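You operate a simulated robot arm through the tools that you are given. There is no shell and no other tool. Be economical: measure what you need, move in short steps, check, and stop when the job is done.

Carry out the task below with a simulated two-armed robot. There is one attempt and no reset: what you move stays moved.

JOB
Pin and rack the green shackle, then clamp the shackle that the purple card names.
Fine: its own pin screwed home before the vice is opened; the green shackle goes to its own cradle.

The check looks at the end state, three seconds after you hand in, the way a careful person would. Anything else that was tipped, shoved, dropped, spilled or broken makes it a failure.

ROBOT AND FRAMES
Two 6-joint arms with two-finger parallel grippers on one trunk that stands fixed in place. Base frame: the origin is at the foot of the trunk, x ahead of it, y to its left, z up; the work surface is at about z = 850. Lengths are in mm, angles in degrees, forces in N, time in s.
The left shoulder is at [280, 185, 1130], the right one opposite. With the tool pointing down near the work surface each hand reaches from about 540 to 940 mm from the base axis, measured 20 degrees to its own side. Payload 1.57 kg a hand.
Tool frame (each hand has its own): the origin (TCP) lies between the finger pads and is the grasp point; the fingertips stand 30 mm ahead of it; z points along the fingers, y is the line along which they close. Largest opening 80 mm; finger width 17, thickness 12; the body of the gripper, 40 by 82 mm, starts 80 mm behind the TCP.
Orientation is told as [roll, pitch, yaw] about the base's x, y, z axes, in that order, counted from this pose: with the fingers straight down and closing along the base's y, the tool's x points along the base's -x, its y along +y and its z along -z.

CONTROLS
- The arms move only by the tool send_rows. It takes "left_increments", "right_increments" or both (then of equal length, played together; a hand with none holds still); each is a list of rows, each a list of 7 numbers: the shift along the tool's x, y, z in units of 500 mm (1.0 is 500 mm), then the turn, a rotation vector about the tool's x, y, z in units of 60 degrees (1.0 is 60 degrees), then the closure, from 0 (fully open) to 1 (shut). In form: [[x, y, z, rx, ry, rz, grip], ...]. A call has 1 to 20 rows; each row is the pose to reach, as a shift and turn from the pose commanded when the call began, along the tool's axes at that moment. A call with a number of a shift or a turn outside -1 to 1 is refused whole. Each row takes 0.2 s and may step no farther than 50 mm and 8.6 degrees from the row before; otherwise, or with a gripper value out of range, the whole call is refused. A pose out of reach is approached as far as the arm can. The call stops where the force on the tool passes 40 N (or 10 N more than at its start, if that is more) or the arm is blocked; 0.2 s more then pass. Each finger travels about 153 mm/s and halts on what it meets, pressing with about 21 N; the grip force reading is that of the motor and also rises with nothing between the fingers. The clock runs only during rows and for 0.2 s after the last one: add rows that repeat a pose to give the fingers time. It gives the time, the measured TCP pose, the force on the tool (base axes), the opening and the grip force at its end, in the units of the frame above (readings bear some noise), with the torque about the TCP (base axes, N m) and any sound that the robot's microphone picked up.
- Cameras (640 x 400 px; columns grow to the right, rows downward): "scene" is now at [229.2, -23.1, 1582.1]; the picture's right is [-0.39, -0.92, 0.00], its down [-0.62, 0.26, -0.74] and it looks along [0.68, -0.29, -0.67] (base axes); focal length 366 px, centre (320, 200). "left" rides on the left gripper at [72, 7, -122] in its tool frame; the picture's right is [-0.09, 1.00, 0.00], its down [-0.84, -0.08, -0.54] and it looks along [-0.54, -0.05, 0.84] (tool axes); focal length 238 px, centre (320, 200). "right" rides on the right gripper at [72, -7, -122] in its tool frame; the picture's right is [0.09, 1.00, 0.00], its down [-0.84, 0.08, -0.54] and it looks along [-0.54, 0.05, 0.84] (tool axes); focal length 238 px, centre (320, 200). There is no depth. A picture from a camera that has moved, and an enlarged one, comes with that camera's place and axes in the base frame and with its lens. The place of the scene camera against the robot may be out by one fixed shift of up to 18 mm in any direction.
- camera(camera): a new picture of that camera. The clock stands still meanwhile.
- raise_lower(by): slides the trunk up (or, below 0, down) by that many mm; the arms and the scene camera ride with it, the base frame stays. It gives what a move gives, with no picture.
- aim_head(pan, tilt): turns the head with the scene camera to pan (to the left, within 86 degrees either way) and tilt (down, from -29 to 69), counted from straight ahead of the robot. It gives what a move gives.
- enlarge(camera, box): a new picture of the part [left, top, right, bottom] of that camera's present view, enlarged. The clock stands still meanwhile.
- hand_in(): hands the job in; it is judged then, once.

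Go step by step. Nothing tells you positions but the pictures and the camera data: compare them with the known pose of the tool, close in by small moves and look again before you grip or let go. The budget is 120 turns and 78 pictures, counting those below and the enlarged ones. Unless the task says otherwise, let go and move clear before handing in, and close with one line.

The tools are called by a JSON object that holds its "api" and its "payload". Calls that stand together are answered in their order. send_rows: Moves the arms, as the interface text tells. Its arguments: {"type":"object","properties":{"left_increments":{"type":"array"},"right_increments":{"type":"array"}},"required":[]} The other tools are called the same way: raise_lower (by) slides the trunk up or down; aim_head (pan, tilt) turns the head that bears the scene camera; camera (camera) takes a picture; enlarge (camera, box) takes an enlarged picture of a part of a camera's view; hand_in () hands the job in.

At the start:

```text
time_s: 0.0
left_eef_pos: [597.2, 117.3, 1171.4]
left_tcp_rot: [0.0, 0.1, 0.0]
left_contact_force: [0.2, 0.2, 0.0]
left_torque: [-0.03, 0.01, 0.0]
left_finger_gap: 80.0
left_finger_force: 0.1
right_eef_pos: [495.2, -355.2, 1266.3]
right_tcp_rot: [0.1, 0.1, -0.1]
right_contact_force: [0.0, -0.2, 0.1]
right_torque: [0.01, -0.02, -0.02]
right_finger_gap: 80.0
right_finger_force: 0.1
trunk travel left (down, up): [-825.0, 165.0]
head pan, tilt: [-22.8, 42.2]
```

scene: 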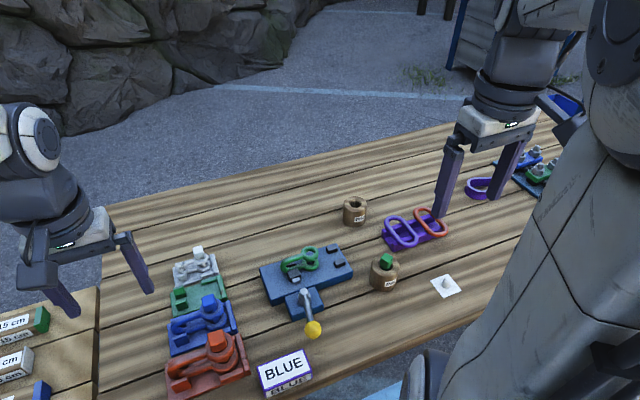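
right: 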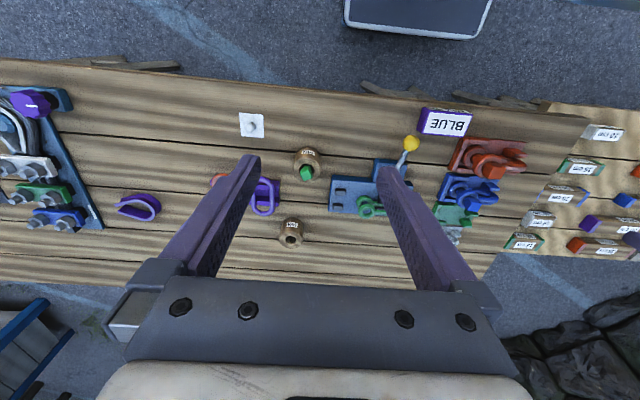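
left: 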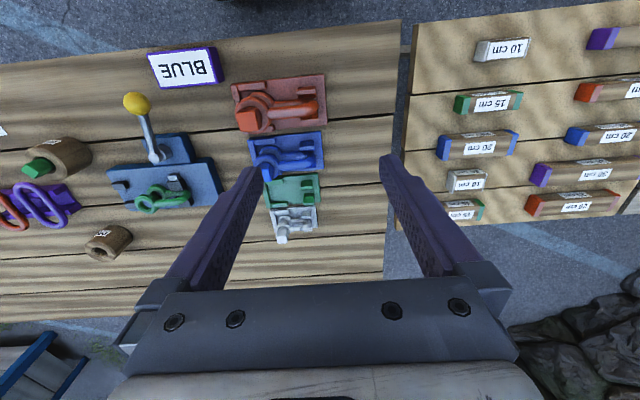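

I see a vice with the green shackle, cradles to its left, two wooden cups (one holding a green pin), and a purple-edged card reading BLUE. I'll look closer at each of them.

{"api": "enlarge", "payload": {"camera": "scene", "box": [240, 180, 420, 350]}}

{"api": "enlarge", "payload": {"camera": "left", "box": [0, 40, 340, 270]}}

{"api": "enlarge", "payload": {"camera": "scene", "box": [140, 230, 330, 400]}}

{"api": "enlarge", "payload": {"camera": "right", "box": [0, 70, 220, 240]}}

```text
2.35 times, centred on (330, 265) of scene
camera zoom: at [229.2, -23.1, 1582.1], right [-0.39, -0.92, 0.0], down [-0.62, 0.26, -0.74], along [0.68, -0.29, -0.67], focal length 860 px, centre (296, 47)
```

zoom: 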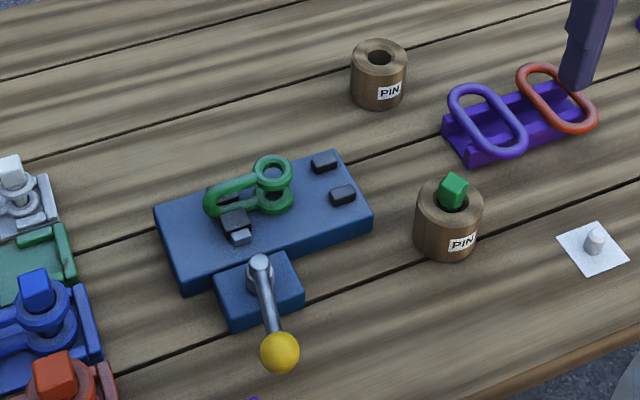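

```text
1.74 times, centred on (170, 155) of left
camera zoom: at [525.2, 124.6, 1294.5], right [0.09, 1.0, 0.0], down [0.84, -0.08, 0.54], along [0.54, -0.05, -0.84], focal length 414 px, centre (581, 278)
```

zoom: 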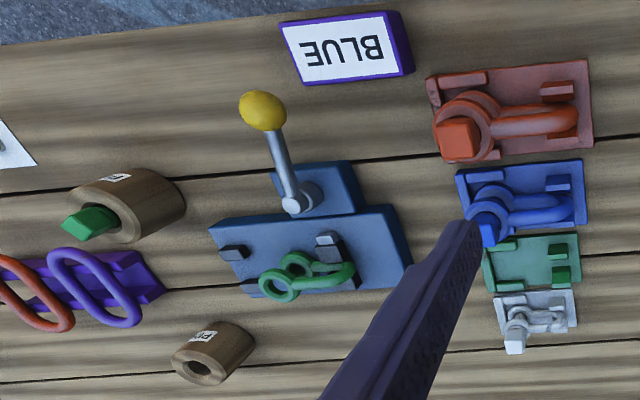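

```text
2.35 times, centred on (235, 315) of scene
camera zoom: at [229.2, -23.1, 1582.1], right [-0.39, -0.92, 0.0], down [-0.62, 0.26, -0.74], along [0.68, -0.29, -0.67], focal length 860 px, centre (520, -71)
```

zoom: 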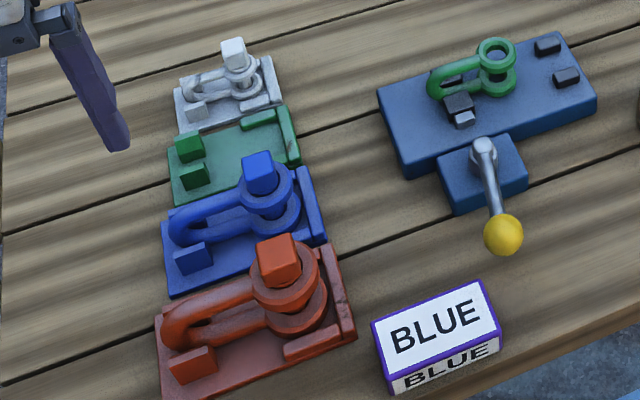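

```text
2.35 times, centred on (110, 155) of right
camera zoom: at [422.1, -362.5, 1388.5], right [-0.09, 1.0, 0.0], down [0.84, 0.08, 0.54], along [0.54, 0.05, -0.84], focal length 561 px, centre (814, 306)
```

zoom: 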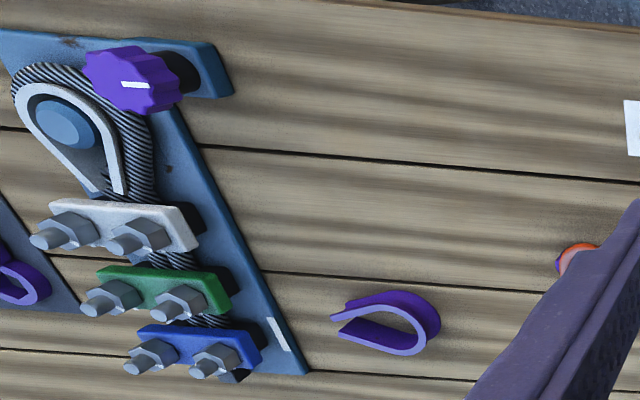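

The card names BLUE. The green shackle sits in the vice with no pin, and its pin stands in a wooden cup near (657,-390). I'm moving the right hand above that cup to look.

{"api": "send_rows", "payload": {"right_increments": [[-0.046, -0.01, 0.067, 0, 0, 0, 0], [-0.093, -0.02, 0.135, 0, 0, 0, 0], [-0.139, -0.03, 0.202, 0, 0, 0, 0], [-0.185, -0.04, 0.27, 0, 0, 0, 0], [-0.231, -0.05, 0.337, 0, 0, 0, 0], [-0.278, -0.06, 0.405, 0, 0, 0, 0], [-0.324, -0.07, 0.44, 0, 0, 0, 0]]}}

{"api": "camera", "payload": {"camera": "right"}}

{"api": "camera", "payload": {"camera": "scene"}}

```text
time_s: 1.6
left_eef_pos: [597.5, 117.1, 1172.4]
left_tcp_rot: [0.0, 0.1, 0.1]
left_contact_force: [-0.4, -0.8, 1.1]
left_torque: [-0.05, -0.02, -0.02]
left_finger_gap: 79.9
left_finger_force: 0.0
right_eef_pos: [656.3, -391.4, 1048.4]
right_tcp_rot: [0.0, 0.0, -0.1]
right_contact_force: [0.1, -0.2, -0.5]
right_torque: [0.02, 0.01, 0.0]
right_finger_gap: 80.1
right_finger_force: 0.1
trunk travel left (down, up): [-825.0, 165.0]
head pan, tilt: [-22.8, 42.2]
```

```text
70 pictures are left
camera right: at [583.8, -398.4, 1169.2], right [-0.09, 1.0, 0.0], down [0.84, 0.08, 0.54], along [0.54, 0.05, -0.84], focal length 238 px, centre (320, 200)
```

right: 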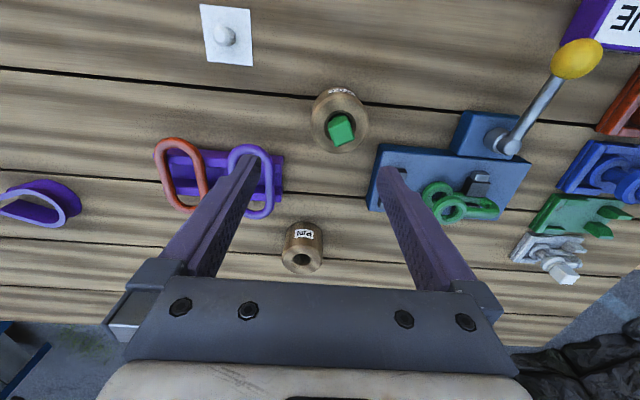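

```text
69 pictures are left
camera scene: at [229.2, -23.1, 1582.1], right [-0.39, -0.92, 0.0], down [-0.62, 0.26, -0.74], along [0.68, -0.29, -0.67], focal length 366 px, centre (320, 200)
```

scene: 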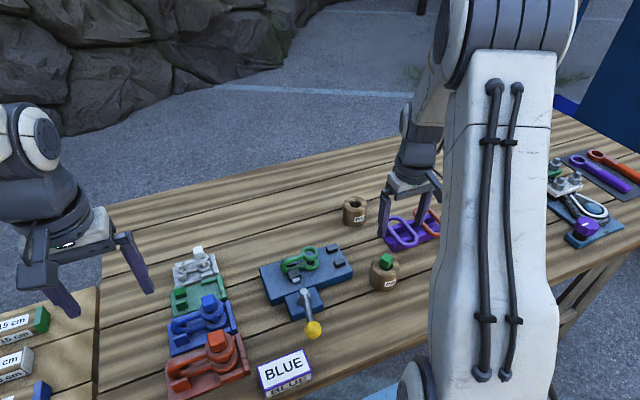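

The pin head triangulates to about (653,-371,924). I'm moving above it for a close look.

{"api": "send_rows", "payload": {"right_increments": [[0.003, 0.02, 0.048, 0, 0, 0, 0], [0.006, 0.04, 0.096, 0, 0, 0, 0]]}}

{"api": "enlarge", "payload": {"camera": "right", "box": [240, 60, 400, 220]}}

{"api": "enlarge", "payload": {"camera": "right", "box": [360, 60, 640, 260]}}

```text
time_s: 2.2
left_eef_pos: [597.8, 117.2, 1172.1]
left_tcp_rot: [0.0, 0.1, -0.1]
left_contact_force: [0.2, 0.0, -0.7]
left_torque: [0.01, 0.02, -0.05]
left_finger_gap: 80.1
left_finger_force: 0.1
right_eef_pos: [653.1, -370.8, 999.8]
right_tcp_rot: [0.0, 0.0, -0.1]
right_contact_force: [-0.8, 0.1, 0.2]
right_torque: [0.0, 0.01, -0.01]
right_finger_gap: 80.0
right_finger_force: 0.0
trunk travel left (down, up): [-825.0, 165.0]
head pan, tilt: [-22.8, 42.2]
```

```text
2.50 times, centred on (320, 140) of right
camera zoom: at [581.1, -377.6, 1121.0], right [-0.09, 1.0, 0.0], down [0.84, 0.08, 0.54], along [0.54, 0.05, -0.84], focal length 596 px, centre (320, 350)
```

zoom: 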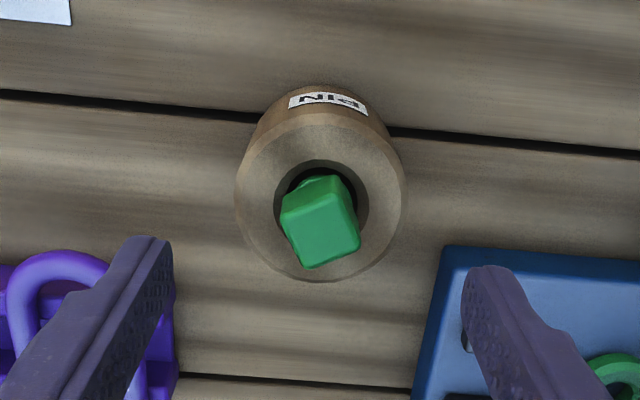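

```text
2.00 times, centred on (500, 160) of right
camera zoom: at [581.1, -377.6, 1121.0], right [-0.09, 1.0, 0.0], down [0.84, 0.08, 0.54], along [0.54, 0.05, -0.84], focal length 477 px, centre (-40, 280)
```

zoom: 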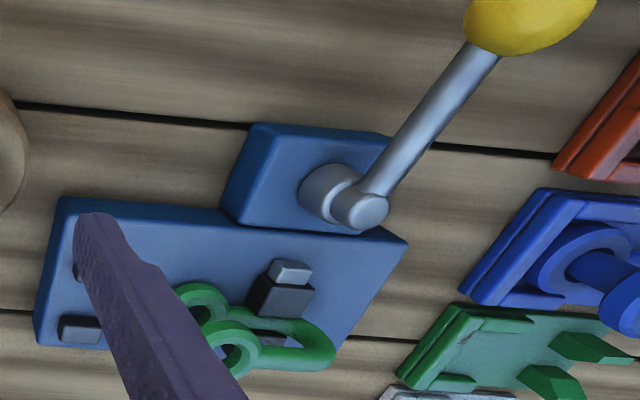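

The pin head is a square of about 21 mm, yawed about +27°, with its top near z=927 above a cup top near 900. I'm turning the hand to yaw +117°, which matches the square and leaves plenty of clockwise travel for screwing.

{"api": "send_rows", "payload": {"right_increments": [[-0.001, 0, 0.01, 0, 0, -0.14, 0], [-0.003, 0, 0.02, 0, 0, -0.28, 0], [-0.003, 0, 0.02, 0, 0, -0.42, 0], [-0.003, 0, 0.02, 0, 0, -0.56, 0], [-0.003, 0, 0.02, 0, 0, -0.7, 0], [-0.003, 0, 0.02, 0, 0, -0.84, 0], [-0.003, 0, 0.02, 0, 0, -0.975, 0]]}}

{"api": "send_rows", "payload": {"right_increments": [[0, 0, 0, 0, 0, -0.14, 0], [0, 0, 0, 0, 0, -0.28, 0], [0, 0, 0, 0, 0, -0.42, 0], [0, 0, 0, 0, 0, -0.56, 0], [0, 0, 0, 0, 0, -0.7, 0], [0, 0, 0, 0, 0, -0.84, 0], [0, 0, 0, 0, 0, -0.975, 0]]}}

{"api": "camera", "payload": {"camera": "right"}}

```text
time_s: 3.8
left_eef_pos: [598.6, 118.4, 1171.2]
left_tcp_rot: [0.0, 0.1, -0.1]
left_contact_force: [0.1, 0.2, -0.5]
left_torque: [0.02, 0.0, 0.03]
left_finger_gap: 80.0
left_finger_force: 0.1
right_eef_pos: [654.8, -370.6, 988.2]
right_tcp_rot: [0.1, 0.0, 58.8]
right_contact_force: [0.2, 0.0, 0.5]
right_torque: [0.0, -0.02, 0.01]
right_finger_gap: 79.9
right_finger_force: 0.0
trunk travel left (down, up): [-825.0, 165.0]
head pan, tilt: [-22.8, 42.2]
```

```text
time_s: 5.4
left_eef_pos: [597.4, 117.2, 1172.9]
left_tcp_rot: [0.0, 0.0, 0.0]
left_contact_force: [0.1, 0.3, 0.3]
left_torque: [0.0, -0.01, -0.03]
left_finger_gap: 79.7
left_finger_force: 0.1
right_eef_pos: [655.5, -369.5, 988.0]
right_tcp_rot: [0.0, 0.0, 117.1]
right_contact_force: [0.1, -0.2, -0.2]
right_torque: [-0.01, 0.01, -0.01]
right_finger_gap: 79.9
right_finger_force: 0.1
trunk travel left (down, up): [-825.0, 165.0]
head pan, tilt: [-22.8, 42.2]
```

```text
66 pictures are left
camera right: at [692.9, -431.9, 1110.6], right [-0.84, -0.54, 0.0], down [-0.45, 0.71, 0.54], along [-0.29, 0.46, -0.84], focal length 238 px, centre (320, 200)
```

right: 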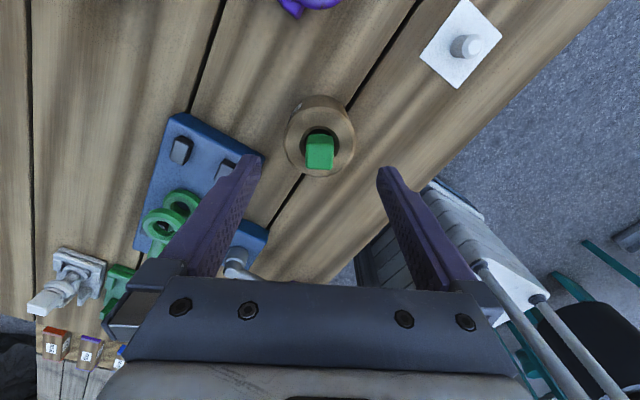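

The square head looks aligned with the fingers and centred. I'm descending with the hand open.

{"api": "enlarge", "payload": {"camera": "right", "box": [260, 80, 380, 200]}}

{"api": "send_rows", "payload": {"right_increments": [[0, 0, 0.03, 0, 0, 0, 0], [0, 0, 0.06, 0, 0, 0, 0], [0, 0, 0.09, 0, 0, 0, 0], [0, 0, 0.1, 0, 0, 0, 0]]}}

{"api": "camera", "payload": {"camera": "right"}}

```text
3.33 times, centred on (320, 140) of right
camera zoom: at [692.9, -431.9, 1110.6], right [-0.84, -0.54, 0.0], down [-0.45, 0.71, 0.54], along [-0.29, 0.46, -0.84], focal length 794 px, centre (320, 400)
```

zoom: 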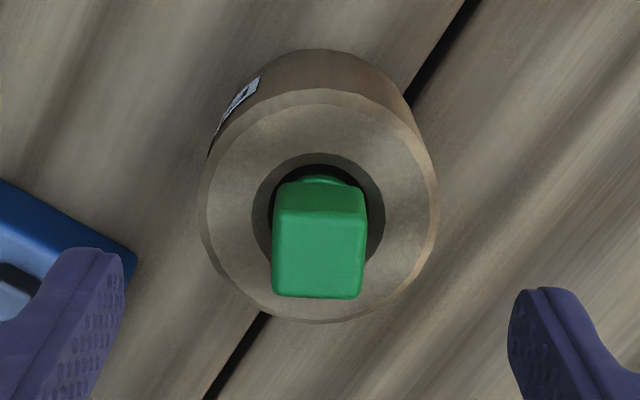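

```text
time_s: 6.4
left_eef_pos: [597.6, 118.2, 1172.9]
left_tcp_rot: [-0.1, 0.2, 0.1]
left_contact_force: [-0.3, 0.4, -0.7]
left_torque: [0.01, 0.03, -0.01]
left_finger_gap: 80.2
left_finger_force: 0.0
right_eef_pos: [655.1, -371.3, 938.9]
right_tcp_rot: [0.0, 0.0, 117.1]
right_contact_force: [0.5, -0.3, 0.2]
right_torque: [0.01, -0.02, -0.02]
right_finger_gap: 79.9
right_finger_force: 0.1
trunk travel left (down, up): [-825.0, 165.0]
head pan, tilt: [-22.8, 42.2]
```

```text
64 pictures are left
camera right: at [693.2, -432.3, 1060.6], right [-0.85, -0.53, 0.0], down [-0.45, 0.71, 0.54], along [-0.29, 0.46, -0.84], focal length 238 px, centre (320, 200)
```

right: 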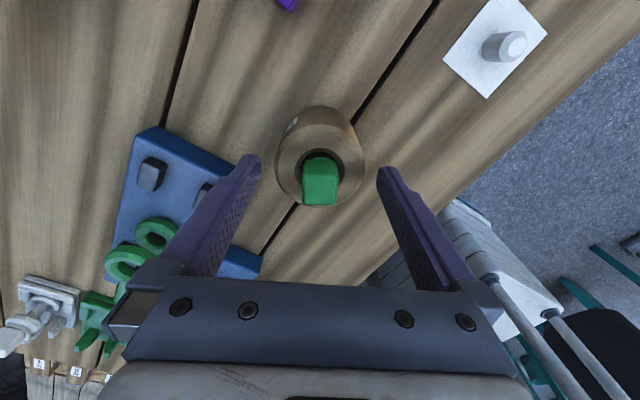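

The head top is near 936 and the cup rim near 890–900. I'm lowering 10 mm more and closing.

{"api": "send_rows", "payload": {"right_increments": [[0, 0, 0.01, 0, 0, 0, 0], [0, 0, 0.02, 0, 0, 0, 0], [0, 0, 0.02, 0, 0, 0, 0.5], [0, 0, 0.02, 0, 0, 0, 1], [0, 0, 0.02, 0, 0, 0, 1], [0, 0, 0.02, 0, 0, 0, 1]]}}

{"api": "camera", "payload": {"camera": "right"}}

```text
time_s: 7.8
left_eef_pos: [598.2, 117.5, 1171.3]
left_tcp_rot: [0.0, 0.0, -0.1]
left_contact_force: [-1.0, 1.3, -0.6]
left_torque: [0.01, -0.02, 0.0]
left_finger_gap: 80.1
left_finger_force: 0.1
right_eef_pos: [655.6, -370.9, 929.5]
right_tcp_rot: [0.1, 0.0, 117.0]
right_contact_force: [0.3, 2.4, -2.4]
right_torque: [0.29, -0.35, -0.03]
right_finger_gap: 63.8
right_finger_force: 44.8
trunk travel left (down, up): [-825.0, 165.0]
head pan, tilt: [-22.8, 42.2]
```

```text
63 pictures are left
camera right: at [693.1, -431.9, 1050.6], right [-0.85, -0.53, 0.0], down [-0.45, 0.71, 0.54], along [-0.29, 0.46, -0.84], focal length 238 px, centre (320, 200)
```

right: 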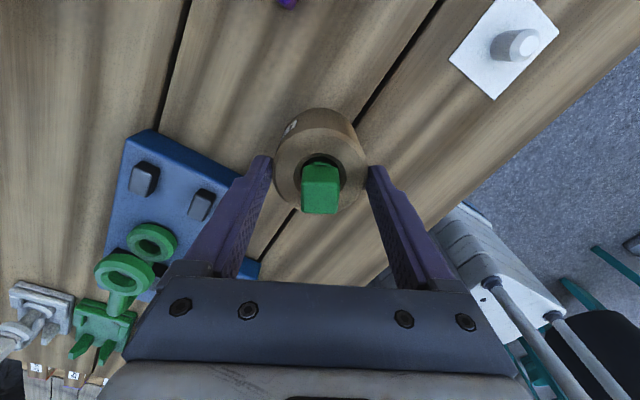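

The fingers met the cup itself (64 mm), so its rim is higher than I took it to be. I'm opening, rising 13 mm and closing again.

{"api": "send_rows", "payload": {"right_increments": [[0, 0, 0, 0, 0, 0, 0], [0, 0, 0, 0, 0, 0, 0], [0, 0, -0.013, 0, 0, 0, 0], [0, 0, -0.026, 0, 0, 0, 0], [0, 0, -0.026, 0, 0, 0, 0.2], [0, 0, -0.026, 0, 0, 0, 0.3], [0, 0, -0.026, 0, 0, 0, 0.3]]}}

{"api": "enlarge", "payload": {"camera": "right", "box": [220, 80, 420, 260]}}

```text
time_s: 9.4
left_eef_pos: [597.4, 116.6, 1173.4]
left_tcp_rot: [-0.1, 0.1, 0.0]
left_contact_force: [0.5, 0.0, 0.3]
left_torque: [0.0, 0.04, 0.03]
left_finger_gap: 79.9
left_finger_force: 0.1
right_eef_pos: [654.2, -371.2, 940.8]
right_tcp_rot: [0.0, 0.0, 117.1]
right_contact_force: [0.5, -0.9, -0.6]
right_torque: [-0.04, -0.05, -0.02]
right_finger_gap: 63.4
right_finger_force: 44.9
trunk travel left (down, up): [-825.0, 165.0]
head pan, tilt: [-22.8, 42.2]
```

```text
2.22 times, centred on (320, 170) of right
camera zoom: at [693.3, -432.3, 1063.4], right [-0.85, -0.53, 0.0], down [-0.45, 0.71, 0.54], along [-0.29, 0.46, -0.84], focal length 530 px, centre (320, 267)
```

zoom: 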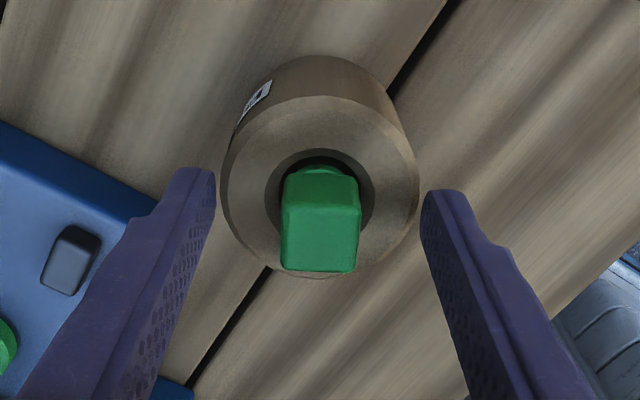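

The fingers still meet the cup, so the rim is at about 912. The head top is about 938, so I'll grip with the TCP at 949.

{"api": "send_rows", "payload": {"right_increments": [[0, 0, 0, 0, 0, 0, 0], [0, 0, 0, 0, 0, 0, 0], [0, 0, -0.016, 0, 0, 0, 0], [0, 0, -0.016, 0, 0, 0, 0.3], [0, 0, -0.016, 0, 0, 0, 0.6], [0, 0, -0.016, 0, 0, 0, 1], [0, 0, -0.016, 0, 0, 0, 1], [0, 0, -0.016, 0, 0, 0, 1]]}}

{"api": "enlarge", "payload": {"camera": "right", "box": [220, 80, 420, 260]}}

```text
time_s: 11.2
left_eef_pos: [598.0, 118.4, 1173.0]
left_tcp_rot: [0.0, 0.1, 0.0]
left_contact_force: [0.7, 0.3, 0.0]
left_torque: [-0.01, 0.02, 0.01]
left_finger_gap: 80.1
left_finger_force: 0.1
right_eef_pos: [655.2, -371.6, 948.9]
right_tcp_rot: [0.1, 0.1, 117.0]
right_contact_force: [0.2, 0.6, 3.2]
right_torque: [0.02, 0.06, -0.01]
right_finger_gap: 21.4
right_finger_force: 21.0
trunk travel left (down, up): [-825.0, 165.0]
head pan, tilt: [-22.8, 42.2]
```

```text
2.22 times, centred on (320, 170) of right
camera zoom: at [693.2, -432.0, 1071.6], right [-0.85, -0.53, 0.0], down [-0.45, 0.71, 0.54], along [-0.29, 0.46, -0.84], focal length 530 px, centre (320, 267)
```

zoom: 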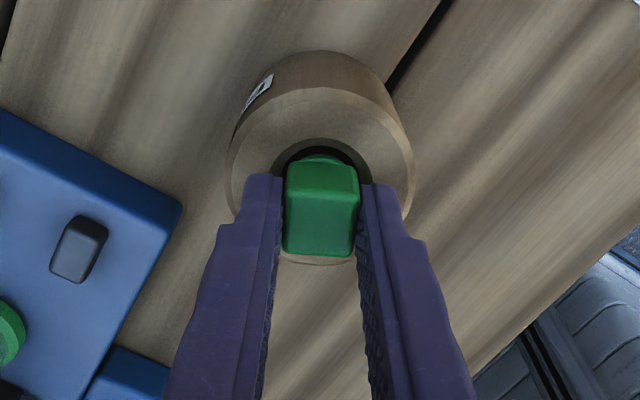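

The head is gripped (21.4 mm). I'm lifting straight up and checking the pin.

{"api": "send_rows", "payload": {"right_increments": [[0, 0, -0.03, 0, 0, 0, 1], [0, 0, -0.08, 0, 0, 0, 1], [0, 0, -0.13, 0, 0, 0, 1], [0, 0, -0.18, 0, 0, 0, 1], [0, 0, -0.23, 0, 0, 0, 1]]}}

{"api": "camera", "payload": {"camera": "right"}}

{"api": "camera", "payload": {"camera": "left"}}

{"api": "enlarge", "payload": {"camera": "scene", "box": [240, 140, 440, 320]}}

```text
time_s: 12.4
left_eef_pos: [597.1, 117.8, 1173.1]
left_tcp_rot: [0.0, 0.1, -0.1]
left_contact_force: [-0.1, -0.5, 0.9]
left_torque: [0.02, 0.01, 0.0]
left_finger_gap: 80.2
left_finger_force: 0.0
right_eef_pos: [653.9, -370.8, 1065.5]
right_tcp_rot: [0.0, 0.1, 117.0]
right_contact_force: [-0.2, -0.3, -0.7]
right_torque: [0.02, 0.02, 0.0]
right_finger_gap: 21.4
right_finger_force: 20.6
trunk travel left (down, up): [-825.0, 165.0]
head pan, tilt: [-22.8, 42.2]
```

```text
60 pictures are left
camera right: at [692.9, -432.1, 1187.0], right [-0.85, -0.53, 0.0], down [-0.45, 0.71, 0.54], along [-0.29, 0.46, -0.84], focal length 238 px, centre (320, 200)
```

right: 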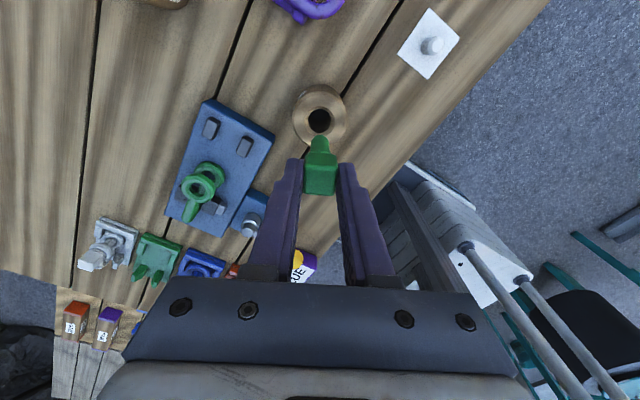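

```text
59 pictures are left
camera left: at [525.2, 124.6, 1294.5], right [0.09, 1.0, 0.0], down [0.84, -0.08, 0.54], along [0.54, -0.05, -0.84], focal length 238 px, centre (320, 200)
```

left: 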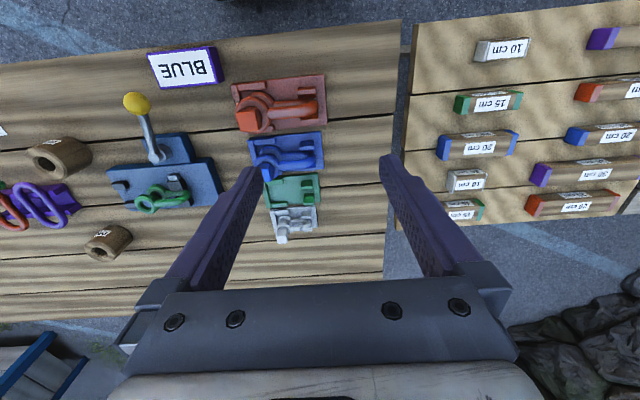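

```text
2.22 times, centred on (340, 230) of scene
camera zoom: at [229.4, -23.1, 1582.0], right [-0.39, -0.92, 0.0], down [-0.62, 0.26, -0.74], along [0.68, -0.29, -0.67], focal length 812 px, centre (276, 133)
```

zoom: 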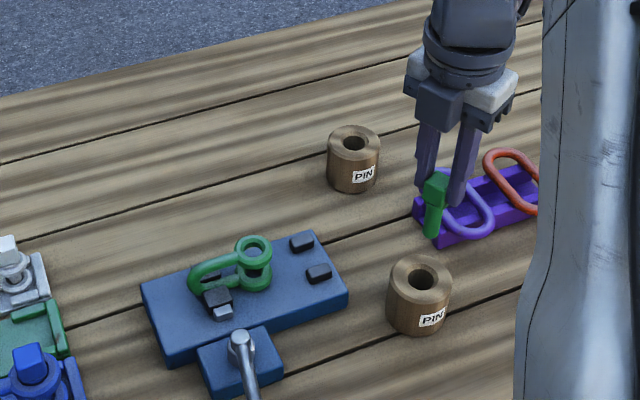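

I have the pin; its shaft reaches about 40 mm below the head. I'm measuring the shackle's eye from this pose.

{"api": "enlarge", "payload": {"camera": "right", "box": [150, 90, 290, 250]}}

{"api": "enlarge", "payload": {"camera": "left", "box": [90, 80, 230, 220]}}

```text
2.50 times, centred on (220, 170) of right
camera zoom: at [692.9, -432.1, 1187.0], right [-0.85, -0.53, 0.0], down [-0.45, 0.71, 0.54], along [-0.29, 0.46, -0.84], focal length 596 px, centre (570, 275)
```

zoom: 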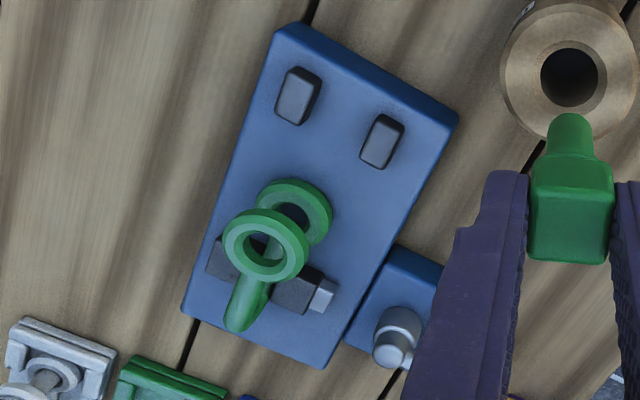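

```text
2.86 times, centred on (160, 150) of left
camera zoom: at [525.2, 124.6, 1294.5], right [0.09, 1.0, 0.0], down [0.84, -0.08, 0.54], along [0.54, -0.05, -0.84], focal length 681 px, centre (777, 343)
```

zoom: 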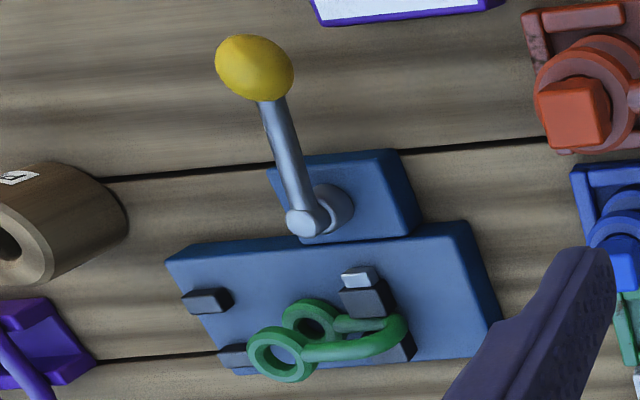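

The upper eye triangulates to (743.7,-221.4,923.5) and the lower eye lies straight below it, so the eye axis is vertical. I'm moving the pin over it.

{"api": "send_rows", "payload": {"right_increments": [[-0.0376, -0.0587, 0, 0, 0, 0, 1], [-0.0751, -0.1174, 0, 0, 0, 0, 1], [-0.1127, -0.176, 0.01, 0, 0, 0, 1], [-0.1502, -0.2347, 0.02, 0, 0, 0, 1], [-0.1878, -0.2934, 0.05, 0, 0, 0, 1], [-0.1878, -0.2934, 0.07, 0, 0, 0, 1]]}}

{"api": "enlarge", "payload": {"camera": "right", "box": [240, 60, 400, 220]}}

{"api": "enlarge", "payload": {"camera": "left", "box": [70, 80, 250, 260]}}

```text
time_s: 13.8
left_eef_pos: [598.4, 117.9, 1172.8]
left_tcp_rot: [0.0, 0.1, 0.1]
left_contact_force: [-0.9, 0.3, 0.6]
left_torque: [0.0, 0.01, -0.01]
left_finger_gap: 80.4
left_finger_force: 0.1
right_eef_pos: [744.1, -219.3, 1029.3]
right_tcp_rot: [0.0, -0.1, 117.0]
right_contact_force: [-0.9, 0.4, 0.0]
right_torque: [0.01, -0.01, -0.04]
right_finger_gap: 21.4
right_finger_force: 21.2
trunk travel left (down, up): [-825.0, 165.0]
head pan, tilt: [-22.8, 42.2]
```

```text
2.50 times, centred on (320, 140) of right
camera zoom: at [782.0, -280.8, 1151.6], right [-0.85, -0.53, 0.0], down [-0.45, 0.71, 0.54], along [-0.29, 0.46, -0.84], focal length 596 px, centre (320, 350)
```

zoom: 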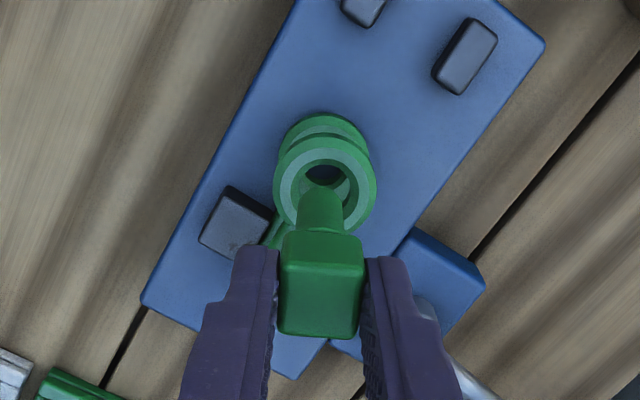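

```text
2.22 times, centred on (160, 170) of left
camera zoom: at [525.3, 124.8, 1294.4], right [0.09, 1.0, 0.0], down [0.84, -0.08, 0.54], along [0.54, -0.05, -0.84], focal length 530 px, centre (676, 267)
```

zoom: 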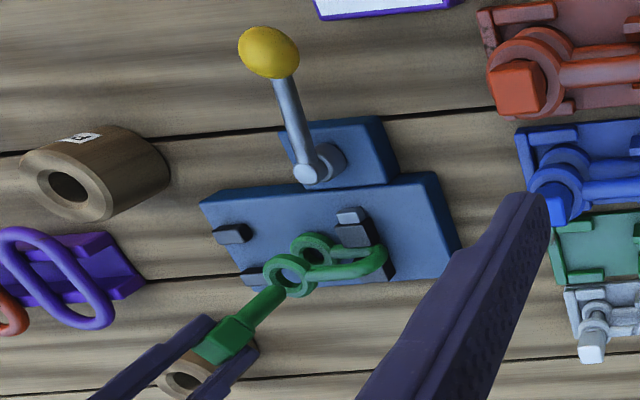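

The pin is nearly over the eye. I'm shifting about 1.5 mm toward -y, lowering the tip to just above the eye and checking.

{"api": "send_rows", "payload": {"right_increments": [[0.0025, 0.0013, 0.015, 0, 0, 0, 1], [0.0025, 0.0013, 0.03, 0, 0, 0, 1]]}}

{"api": "enlarge", "payload": {"camera": "right", "box": [270, 80, 370, 180]}}

{"api": "enlarge", "payload": {"camera": "left", "box": [120, 150, 220, 250]}}

```text
time_s: 14.4
left_eef_pos: [596.6, 118.8, 1170.6]
left_tcp_rot: [-0.1, 0.1, -0.1]
left_contact_force: [0.2, -0.5, -0.5]
left_torque: [-0.01, -0.02, 0.06]
left_finger_gap: 80.0
left_finger_force: 0.0
right_eef_pos: [743.3, -221.1, 1014.9]
right_tcp_rot: [-0.1, -0.1, 117.0]
right_contact_force: [0.4, -0.2, -1.4]
right_torque: [-0.04, 0.0, 0.01]
right_finger_gap: 21.4
right_finger_force: 21.5
trunk travel left (down, up): [-825.0, 165.0]
head pan, tilt: [-22.8, 42.2]
```

```text
4.00 times, centred on (320, 130) of right
camera zoom: at [781.3, -282.8, 1136.3], right [-0.85, -0.53, 0.0], down [-0.45, 0.71, 0.54], along [-0.29, 0.46, -0.84], focal length 953 px, centre (320, 480)
```

zoom: 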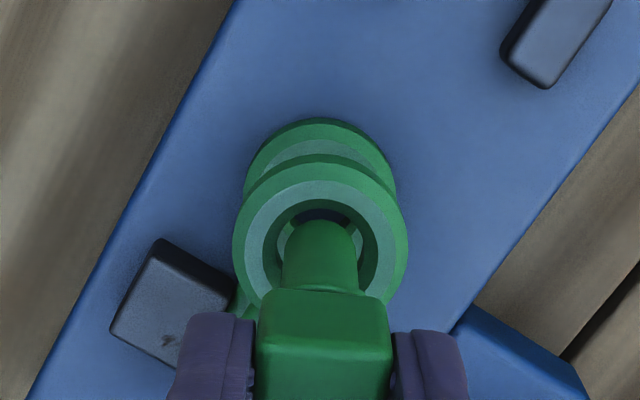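

```text
4.00 times, centred on (170, 200) of left
camera zoom: at [525.2, 124.7, 1294.5], right [0.09, 1.0, 0.0], down [0.84, -0.08, 0.54], along [0.54, -0.05, -0.84], focal length 953 px, centre (920, 200)
```

zoom: 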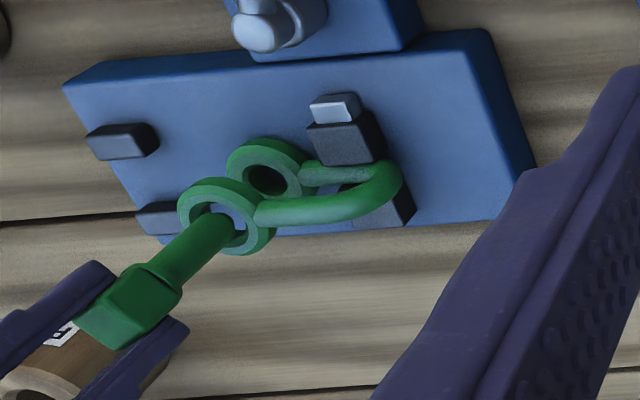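

The pin is centred left-right. I'm nudging it -1.5 mm along tool x and checking from the scene camera, which views it at a different angle.

{"api": "send_rows", "payload": {"right_increments": [[-0.003, 0, 0.006, 0, 0, 0, 1]]}}

{"api": "enlarge", "payload": {"camera": "scene", "box": [260, 220, 340, 300]}}

```text
time_s: 14.8
left_eef_pos: [597.2, 117.9, 1172.7]
left_tcp_rot: [0.0, 0.1, -0.1]
left_contact_force: [-0.4, 0.4, 0.1]
left_torque: [-0.02, 0.0, -0.01]
left_finger_gap: 80.3
left_finger_force: 0.1
right_eef_pos: [741.7, -220.8, 1011.4]
right_tcp_rot: [0.0, 0.0, 117.0]
right_contact_force: [0.2, -0.3, -0.2]
right_torque: [-0.02, 0.02, 0.02]
right_finger_gap: 21.4
right_finger_force: 21.0
trunk travel left (down, up): [-825.0, 165.0]
head pan, tilt: [-22.8, 42.2]
```

```text
5.00 times, centred on (300, 260) of scene
camera zoom: at [229.3, -23.1, 1582.1], right [-0.39, -0.92, 0.0], down [-0.62, 0.26, -0.74], along [0.68, -0.29, -0.67], focal length 1828 px, centre (420, -100)
```

zoom: 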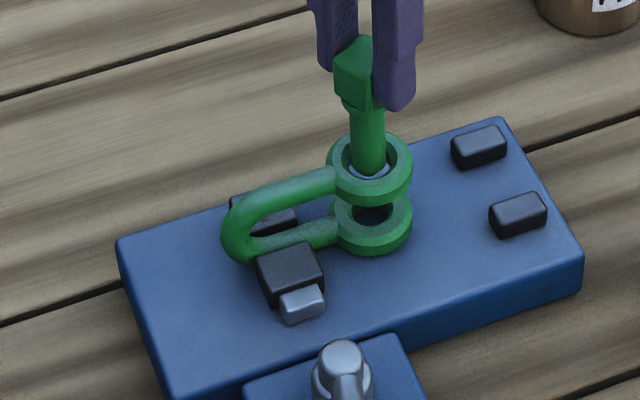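

From the scene view the pin is centred over the eye. I'm descending slowly.

{"api": "send_rows", "payload": {"right_increments": [[0, 0, 0.01, 0, 0, 0, 1], [0, 0, 0.02, 0, 0, 0, 1], [0, 0, 0.03, 0, 0, 0, 1], [0, 0, 0.04, 0, 0, 0, 1], [0, 0, 0.05, 0, 0, 0, 1]]}}

{"api": "enlarge", "payload": {"camera": "scene", "box": [260, 220, 340, 300]}}

```text
time_s: 16.0
left_eef_pos: [597.5, 117.3, 1172.3]
left_tcp_rot: [0.0, 0.1, 0.0]
left_contact_force: [-0.2, -0.3, -0.4]
left_torque: [-0.02, 0.01, 0.02]
left_finger_gap: 80.0
left_finger_force: 0.2
right_eef_pos: [742.8, -219.6, 987.3]
right_tcp_rot: [0.0, 0.1, 117.0]
right_contact_force: [-1.1, 0.2, -1.3]
right_torque: [0.04, 0.01, -0.02]
right_finger_gap: 21.3
right_finger_force: 20.8
trunk travel left (down, up): [-825.0, 165.0]
head pan, tilt: [-22.8, 42.2]
```

```text
5.00 times, centred on (300, 260) of scene
camera zoom: at [229.3, -23.1, 1582.1], right [-0.39, -0.92, 0.0], down [-0.62, 0.26, -0.74], along [0.68, -0.29, -0.67], focal length 1828 px, centre (420, -100)
```

zoom: 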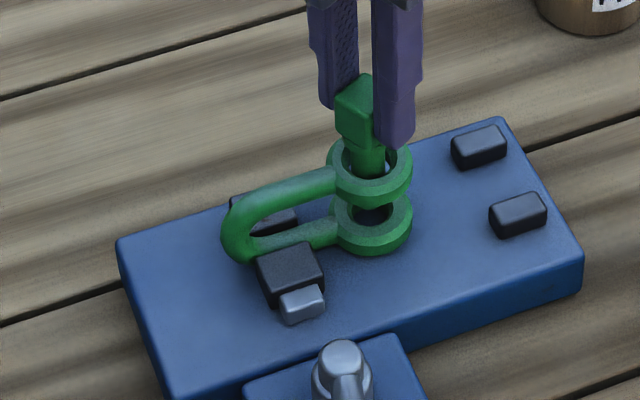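

The tip is through the upper eye with no contact. I'm continuing down to the thread in small steps.

{"api": "send_rows", "payload": {"right_increments": [[0, 0, 0.006, 0, 0, 0, 1], [0, 0, 0.012, 0, 0, 0, 1], [0, 0, 0.018, 0, 0, 0, 1], [0, 0, 0.024, 0, 0, 0, 1], [0, 0, 0.028, 0, 0, 0, 1]]}}

{"api": "enlarge", "payload": {"camera": "scene", "box": [270, 230, 330, 290]}}

```text
time_s: 17.2
left_eef_pos: [597.0, 117.6, 1171.3]
left_tcp_rot: [0.1, 0.1, 0.1]
left_contact_force: [0.2, 0.3, -1.4]
left_torque: [0.03, -0.05, 0.04]
left_finger_gap: 80.1
left_finger_force: 0.2
right_eef_pos: [742.6, -221.5, 974.0]
right_tcp_rot: [-0.2, 0.1, 117.0]
right_contact_force: [-0.9, -5.4, 23.2]
right_torque: [-0.13, 0.05, -0.02]
right_finger_gap: 21.9
right_finger_force: 21.0
trunk travel left (down, up): [-825.0, 165.0]
head pan, tilt: [-22.8, 42.2]
```

```text
6.67 times, centred on (300, 260) of scene
camera zoom: at [228.2, -23.1, 1582.5], right [-0.39, -0.92, 0.0], down [-0.62, 0.26, -0.74], along [0.68, -0.29, -0.67], focal length 2437 px, centre (453, -200)
```

zoom: 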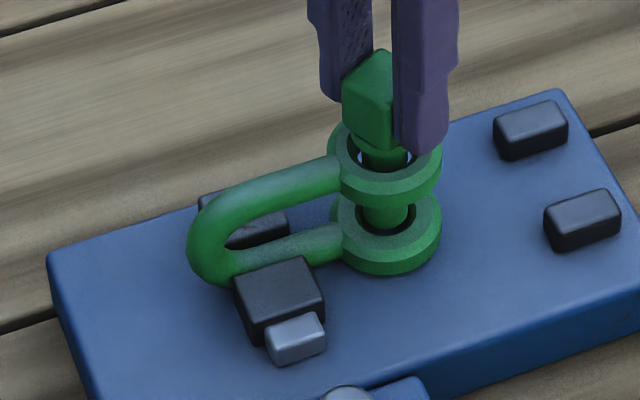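

The tip rests on the lower eye with 23 N up. I'm easing sideways and starting a clockwise turn to find the thread.

{"api": "send_rows", "payload": {"right_increments": [[0.0018, 0.0009, 0, 0, 0, 0, 1], [0.0018, 0.0009, 0, 0, 0, 0.14, 1], [0.0018, 0.0009, 0, 0, 0, 0.28, 1], [0.0018, 0.0009, 0, 0, 0, 0.42, 1], [0.0018, 0.0009, 0, 0, 0, 0.56, 1], [0.0018, 0.0009, 0, 0, 0, 0.7, 1], [0.0018, 0.0009, 0, 0, 0, 0.84, 1], [0.0018, 0.0009, 0, 0, 0, 0.98, 1]]}}

```text
time_s: 19.0
left_eef_pos: [598.2, 118.3, 1173.1]
left_tcp_rot: [0.0, 0.0, 0.0]
left_contact_force: [-0.5, -0.3, -0.5]
left_torque: [0.03, -0.03, -0.01]
left_finger_gap: 80.1
left_finger_force: 0.1
right_eef_pos: [743.1, -220.8, 973.6]
right_tcp_rot: [0.0, 0.0, 58.0]
right_contact_force: [5.5, 6.3, 14.9]
right_torque: [0.25, -0.25, -0.03]
right_finger_gap: 21.6
right_finger_force: 21.2
trunk travel left (down, up): [-825.0, 165.0]
head pan, tilt: [-22.8, 42.2]
```

The upward force fell from 23 to 15 N and sideways loads are small. I'm relieving them, feeding about 1 mm and turning on.

{"api": "send_rows", "payload": {"right_increments": [[-0.0022, -0.0005, 0, 0, 0, 0.14, 1], [-0.0022, -0.0005, 0.0005, 0, 0, 0.28, 1], [-0.0022, -0.0005, 0.001, 0, 0, 0.42, 1], [-0.0022, -0.0005, 0.0015, 0, 0, 0.56, 1], [-0.0022, -0.0005, 0.002, 0, 0, 0.7, 1], [-0.0022, -0.0005, 0.002, 0, 0, 0.84, 1], [-0.0022, -0.0005, 0.002, 0, 0, 0.98, 1]]}}

{"api": "enlarge", "payload": {"camera": "scene", "box": [270, 230, 330, 290]}}

```text
time_s: 20.6
left_eef_pos: [597.7, 118.2, 1172.3]
left_tcp_rot: [0.1, 0.1, -0.1]
left_contact_force: [-0.5, -0.3, 0.1]
left_torque: [0.03, -0.02, 0.02]
left_finger_gap: 80.0
left_finger_force: 0.1
right_eef_pos: [742.1, -220.9, 971.3]
right_tcp_rot: [-0.1, 0.2, -0.8]
right_contact_force: [-4.1, 0.3, 12.5]
right_torque: [0.22, 0.33, -0.02]
right_finger_gap: 21.3
right_finger_force: 21.4
trunk travel left (down, up): [-825.0, 165.0]
head pan, tilt: [-22.8, 42.2]
```

```text
6.67 times, centred on (300, 260) of scene
camera zoom: at [228.5, -22.9, 1582.2], right [-0.39, -0.92, 0.0], down [-0.62, 0.26, -0.74], along [0.68, -0.29, -0.67], focal length 2437 px, centre (453, -200)
```

zoom: 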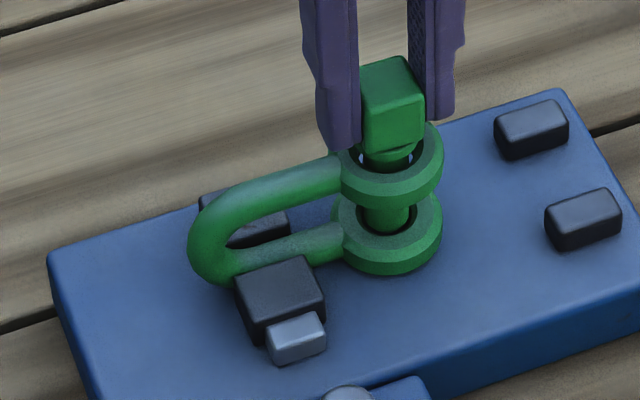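

The pin is turning and slowly sinking. I'm continuing with a slightly larger feed.

{"api": "send_rows", "payload": {"right_increments": [[0.001, 0, 0.0005, 0, 0, 0.14, 1], [0.001, 0, 0.001, 0, 0, 0.28, 1], [0.001, 0, 0.0015, 0, 0, 0.42, 1], [0.001, 0, 0.002, 0, 0, 0.56, 1], [0.001, 0, 0.0025, 0, 0, 0.7, 1], [0.001, 0, 0.003, 0, 0, 0.84, 1], [0.001, 0, 0.003, 0, 0, 0.98, 1]]}}

{"api": "send_rows", "payload": {"right_increments": [[0, 0, 0.0005, 0, 0, 0.14, 1], [0, 0, 0.001, 0, 0, 0.28, 1], [0, 0, 0.0015, 0, 0, 0.42, 1], [0, 0, 0.002, 0, 0, 0.56, 1], [0, 0, 0.0025, 0, 0, 0.7, 1], [0, 0, 0.003, 0, 0, 0.84, 1], [0, 0, 0.003, 0, 0, 0.98, 1]]}}

```text
time_s: 22.2
left_eef_pos: [597.4, 118.0, 1172.6]
left_tcp_rot: [-0.1, 0.1, 0.0]
left_contact_force: [-0.3, 0.7, 0.1]
left_torque: [-0.01, -0.02, 0.05]
left_finger_gap: 80.2
left_finger_force: 0.0
right_eef_pos: [743.9, -220.7, 969.5]
right_tcp_rot: [0.0, 0.0, -59.6]
right_contact_force: [-3.3, -1.3, 11.4]
right_torque: [0.47, 0.27, -0.02]
right_finger_gap: 21.4
right_finger_force: 21.5
trunk travel left (down, up): [-825.0, 165.0]
head pan, tilt: [-22.8, 42.2]
```

```text
time_s: 23.8
left_eef_pos: [597.7, 118.0, 1173.1]
left_tcp_rot: [0.1, 0.2, 0.0]
left_contact_force: [-0.4, 0.3, -0.1]
left_torque: [0.0, 0.0, 0.02]
left_finger_gap: 80.0
left_finger_force: 0.1
right_eef_pos: [743.9, -220.7, 968.5]
right_tcp_rot: [0.1, 0.0, -118.5]
right_contact_force: [1.0, -1.3, 8.9]
right_torque: [0.04, 0.0, 0.0]
right_finger_gap: 21.5
right_finger_force: 21.2
trunk travel left (down, up): [-825.0, 165.0]
head pan, tilt: [-22.8, 42.2]
```

The thread is engaged and the force is dropping as I feed. I'm continuing to turn.

{"api": "send_rows", "payload": {"right_increments": [[0, 0, 0.0005, 0, 0, 0.14, 1], [0, 0, 0.001, 0, 0, 0.28, 1], [0, 0, 0.0015, 0, 0, 0.42, 1], [0, 0, 0.002, 0, 0, 0.56, 1], [0, 0, 0.0025, 0, 0, 0.7, 1], [0, 0, 0.003, 0, 0, 0.84, 1], [0, 0, 0.003, 0, 0, 0.98, 1]]}}

{"api": "enlarge", "payload": {"camera": "scene", "box": [270, 230, 330, 290]}}

```text
time_s: 25.4
left_eef_pos: [597.5, 118.0, 1173.3]
left_tcp_rot: [0.1, 0.1, 0.0]
left_contact_force: [-0.1, -0.8, 0.4]
left_torque: [0.0, -0.01, 0.01]
left_finger_gap: 80.2
left_finger_force: 0.1
right_eef_pos: [742.5, -220.3, 967.1]
right_tcp_rot: [0.0, 0.1, -177.1]
right_contact_force: [1.5, -2.3, 12.6]
right_torque: [0.03, 0.08, -0.01]
right_finger_gap: 21.6
right_finger_force: 20.9
trunk travel left (down, up): [-825.0, 165.0]
head pan, tilt: [-22.8, 42.2]
```

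```text
6.67 times, centred on (300, 260) of scene
camera zoom: at [228.7, -23.0, 1582.2], right [-0.39, -0.92, 0.0], down [-0.62, 0.26, -0.74], along [0.68, -0.29, -0.67], focal length 2437 px, centre (453, -200)
```

zoom: 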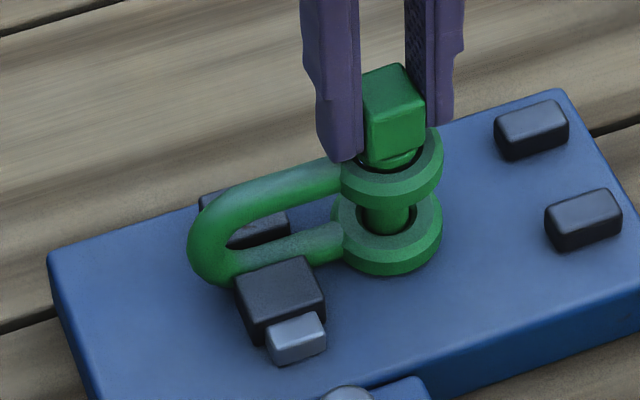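

The head has sunk and only a few millimetres remain. I'm continuing to turn until it resists.

{"api": "send_rows", "payload": {"right_increments": [[0, 0, 0.0004, 0, 0, 0.14, 1], [0, 0, 0.0008, 0, 0, 0.28, 1], [0, 0, 0.0012, 0, 0, 0.42, 1], [0, 0, 0.0016, 0, 0, 0.56, 1], [0, 0, 0.002, 0, 0, 0.7, 1], [0, 0, 0.0024, 0, 0, 0.84, 1], [0, 0, 0.0026, 0, 0, 0.98, 1]]}}

```text
time_s: 25.8
left_eef_pos: [597.9, 118.5, 1172.6]
left_tcp_rot: [0.0, 0.1, 0.0]
left_contact_force: [0.0, -0.5, -0.2]
left_torque: [0.0, 0.0, -0.02]
left_finger_gap: 79.8
left_finger_force: 0.0
right_eef_pos: [741.6, -224.7, 967.7]
right_tcp_rot: [-1.7, 0.4, 179.1]
right_contact_force: [-0.2, 20.1, 8.9]
right_torque: [0.68, 0.26, 0.0]
right_finger_gap: 21.9
right_finger_force: 21.2
right hand out of reach, approached as far as the arm can: row 1
trunk travel left (down, up): [-825.0, 165.0]
head pan, tilt: [-22.8, 42.2]
stopped in row 1 (right hand): the force on the tool passed its limit at 46 N (the readings are from after the stop); the commanded pose is now the measured one
```

That was the wrist's limit. The pin is threaded, so I'll let go, rise, turn back 180° and grip the head again.

{"api": "send_rows", "payload": {"right_increments": [[0, -0.004, 0, 0.014, 0.003, -0.02, 1], [0, -0.008, 0, 0.028, 0.006, -0.04, 1], [0, -0.008, 0, 0.028, 0.006, -0.04, 0.6], [0, -0.008, 0, 0.028, 0.006, -0.04, 0.2], [0, -0.008, 0, 0.028, 0.006, -0.04, 0], [0, -0.008, -0.04, 0.028, 0.006, -0.04, 0], [0, -0.008, -0.08, 0.028, 0.006, -0.04, 0]]}}

{"api": "enlarge", "payload": {"camera": "right", "box": [240, 80, 400, 240]}}

```text
time_s: 27.4
left_eef_pos: [597.9, 117.1, 1171.0]
left_tcp_rot: [0.0, 0.0, 0.0]
left_contact_force: [-0.2, -0.4, 0.0]
left_torque: [0.0, 0.01, 0.0]
left_finger_gap: 80.1
left_finger_force: 0.0
right_eef_pos: [740.5, -224.0, 1006.9]
right_tcp_rot: [-3.2, 0.8, -178.7]
right_contact_force: [-0.2, 1.0, -0.1]
right_torque: [0.01, -0.01, -0.02]
right_finger_gap: 79.8
right_finger_force: 0.0
trunk travel left (down, up): [-825.0, 165.0]
head pan, tilt: [-22.8, 42.2]
```

```text
2.50 times, centred on (320, 160) of right
camera zoom: at [810.9, -223.5, 1129.8], right [0.12, -0.99, -0.06], down [-0.84, -0.13, 0.53], along [-0.53, -0.01, -0.85], focal length 596 px, centre (320, 300)
```

zoom: 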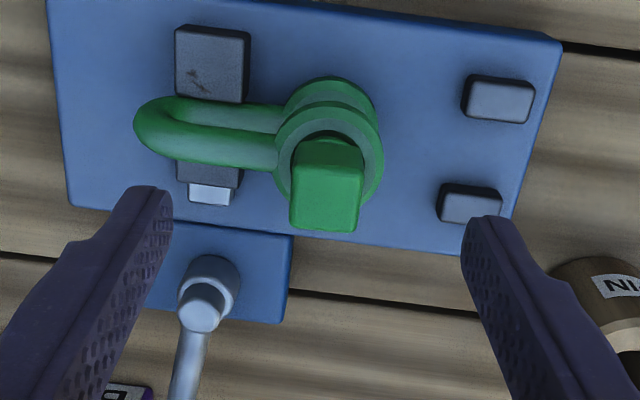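

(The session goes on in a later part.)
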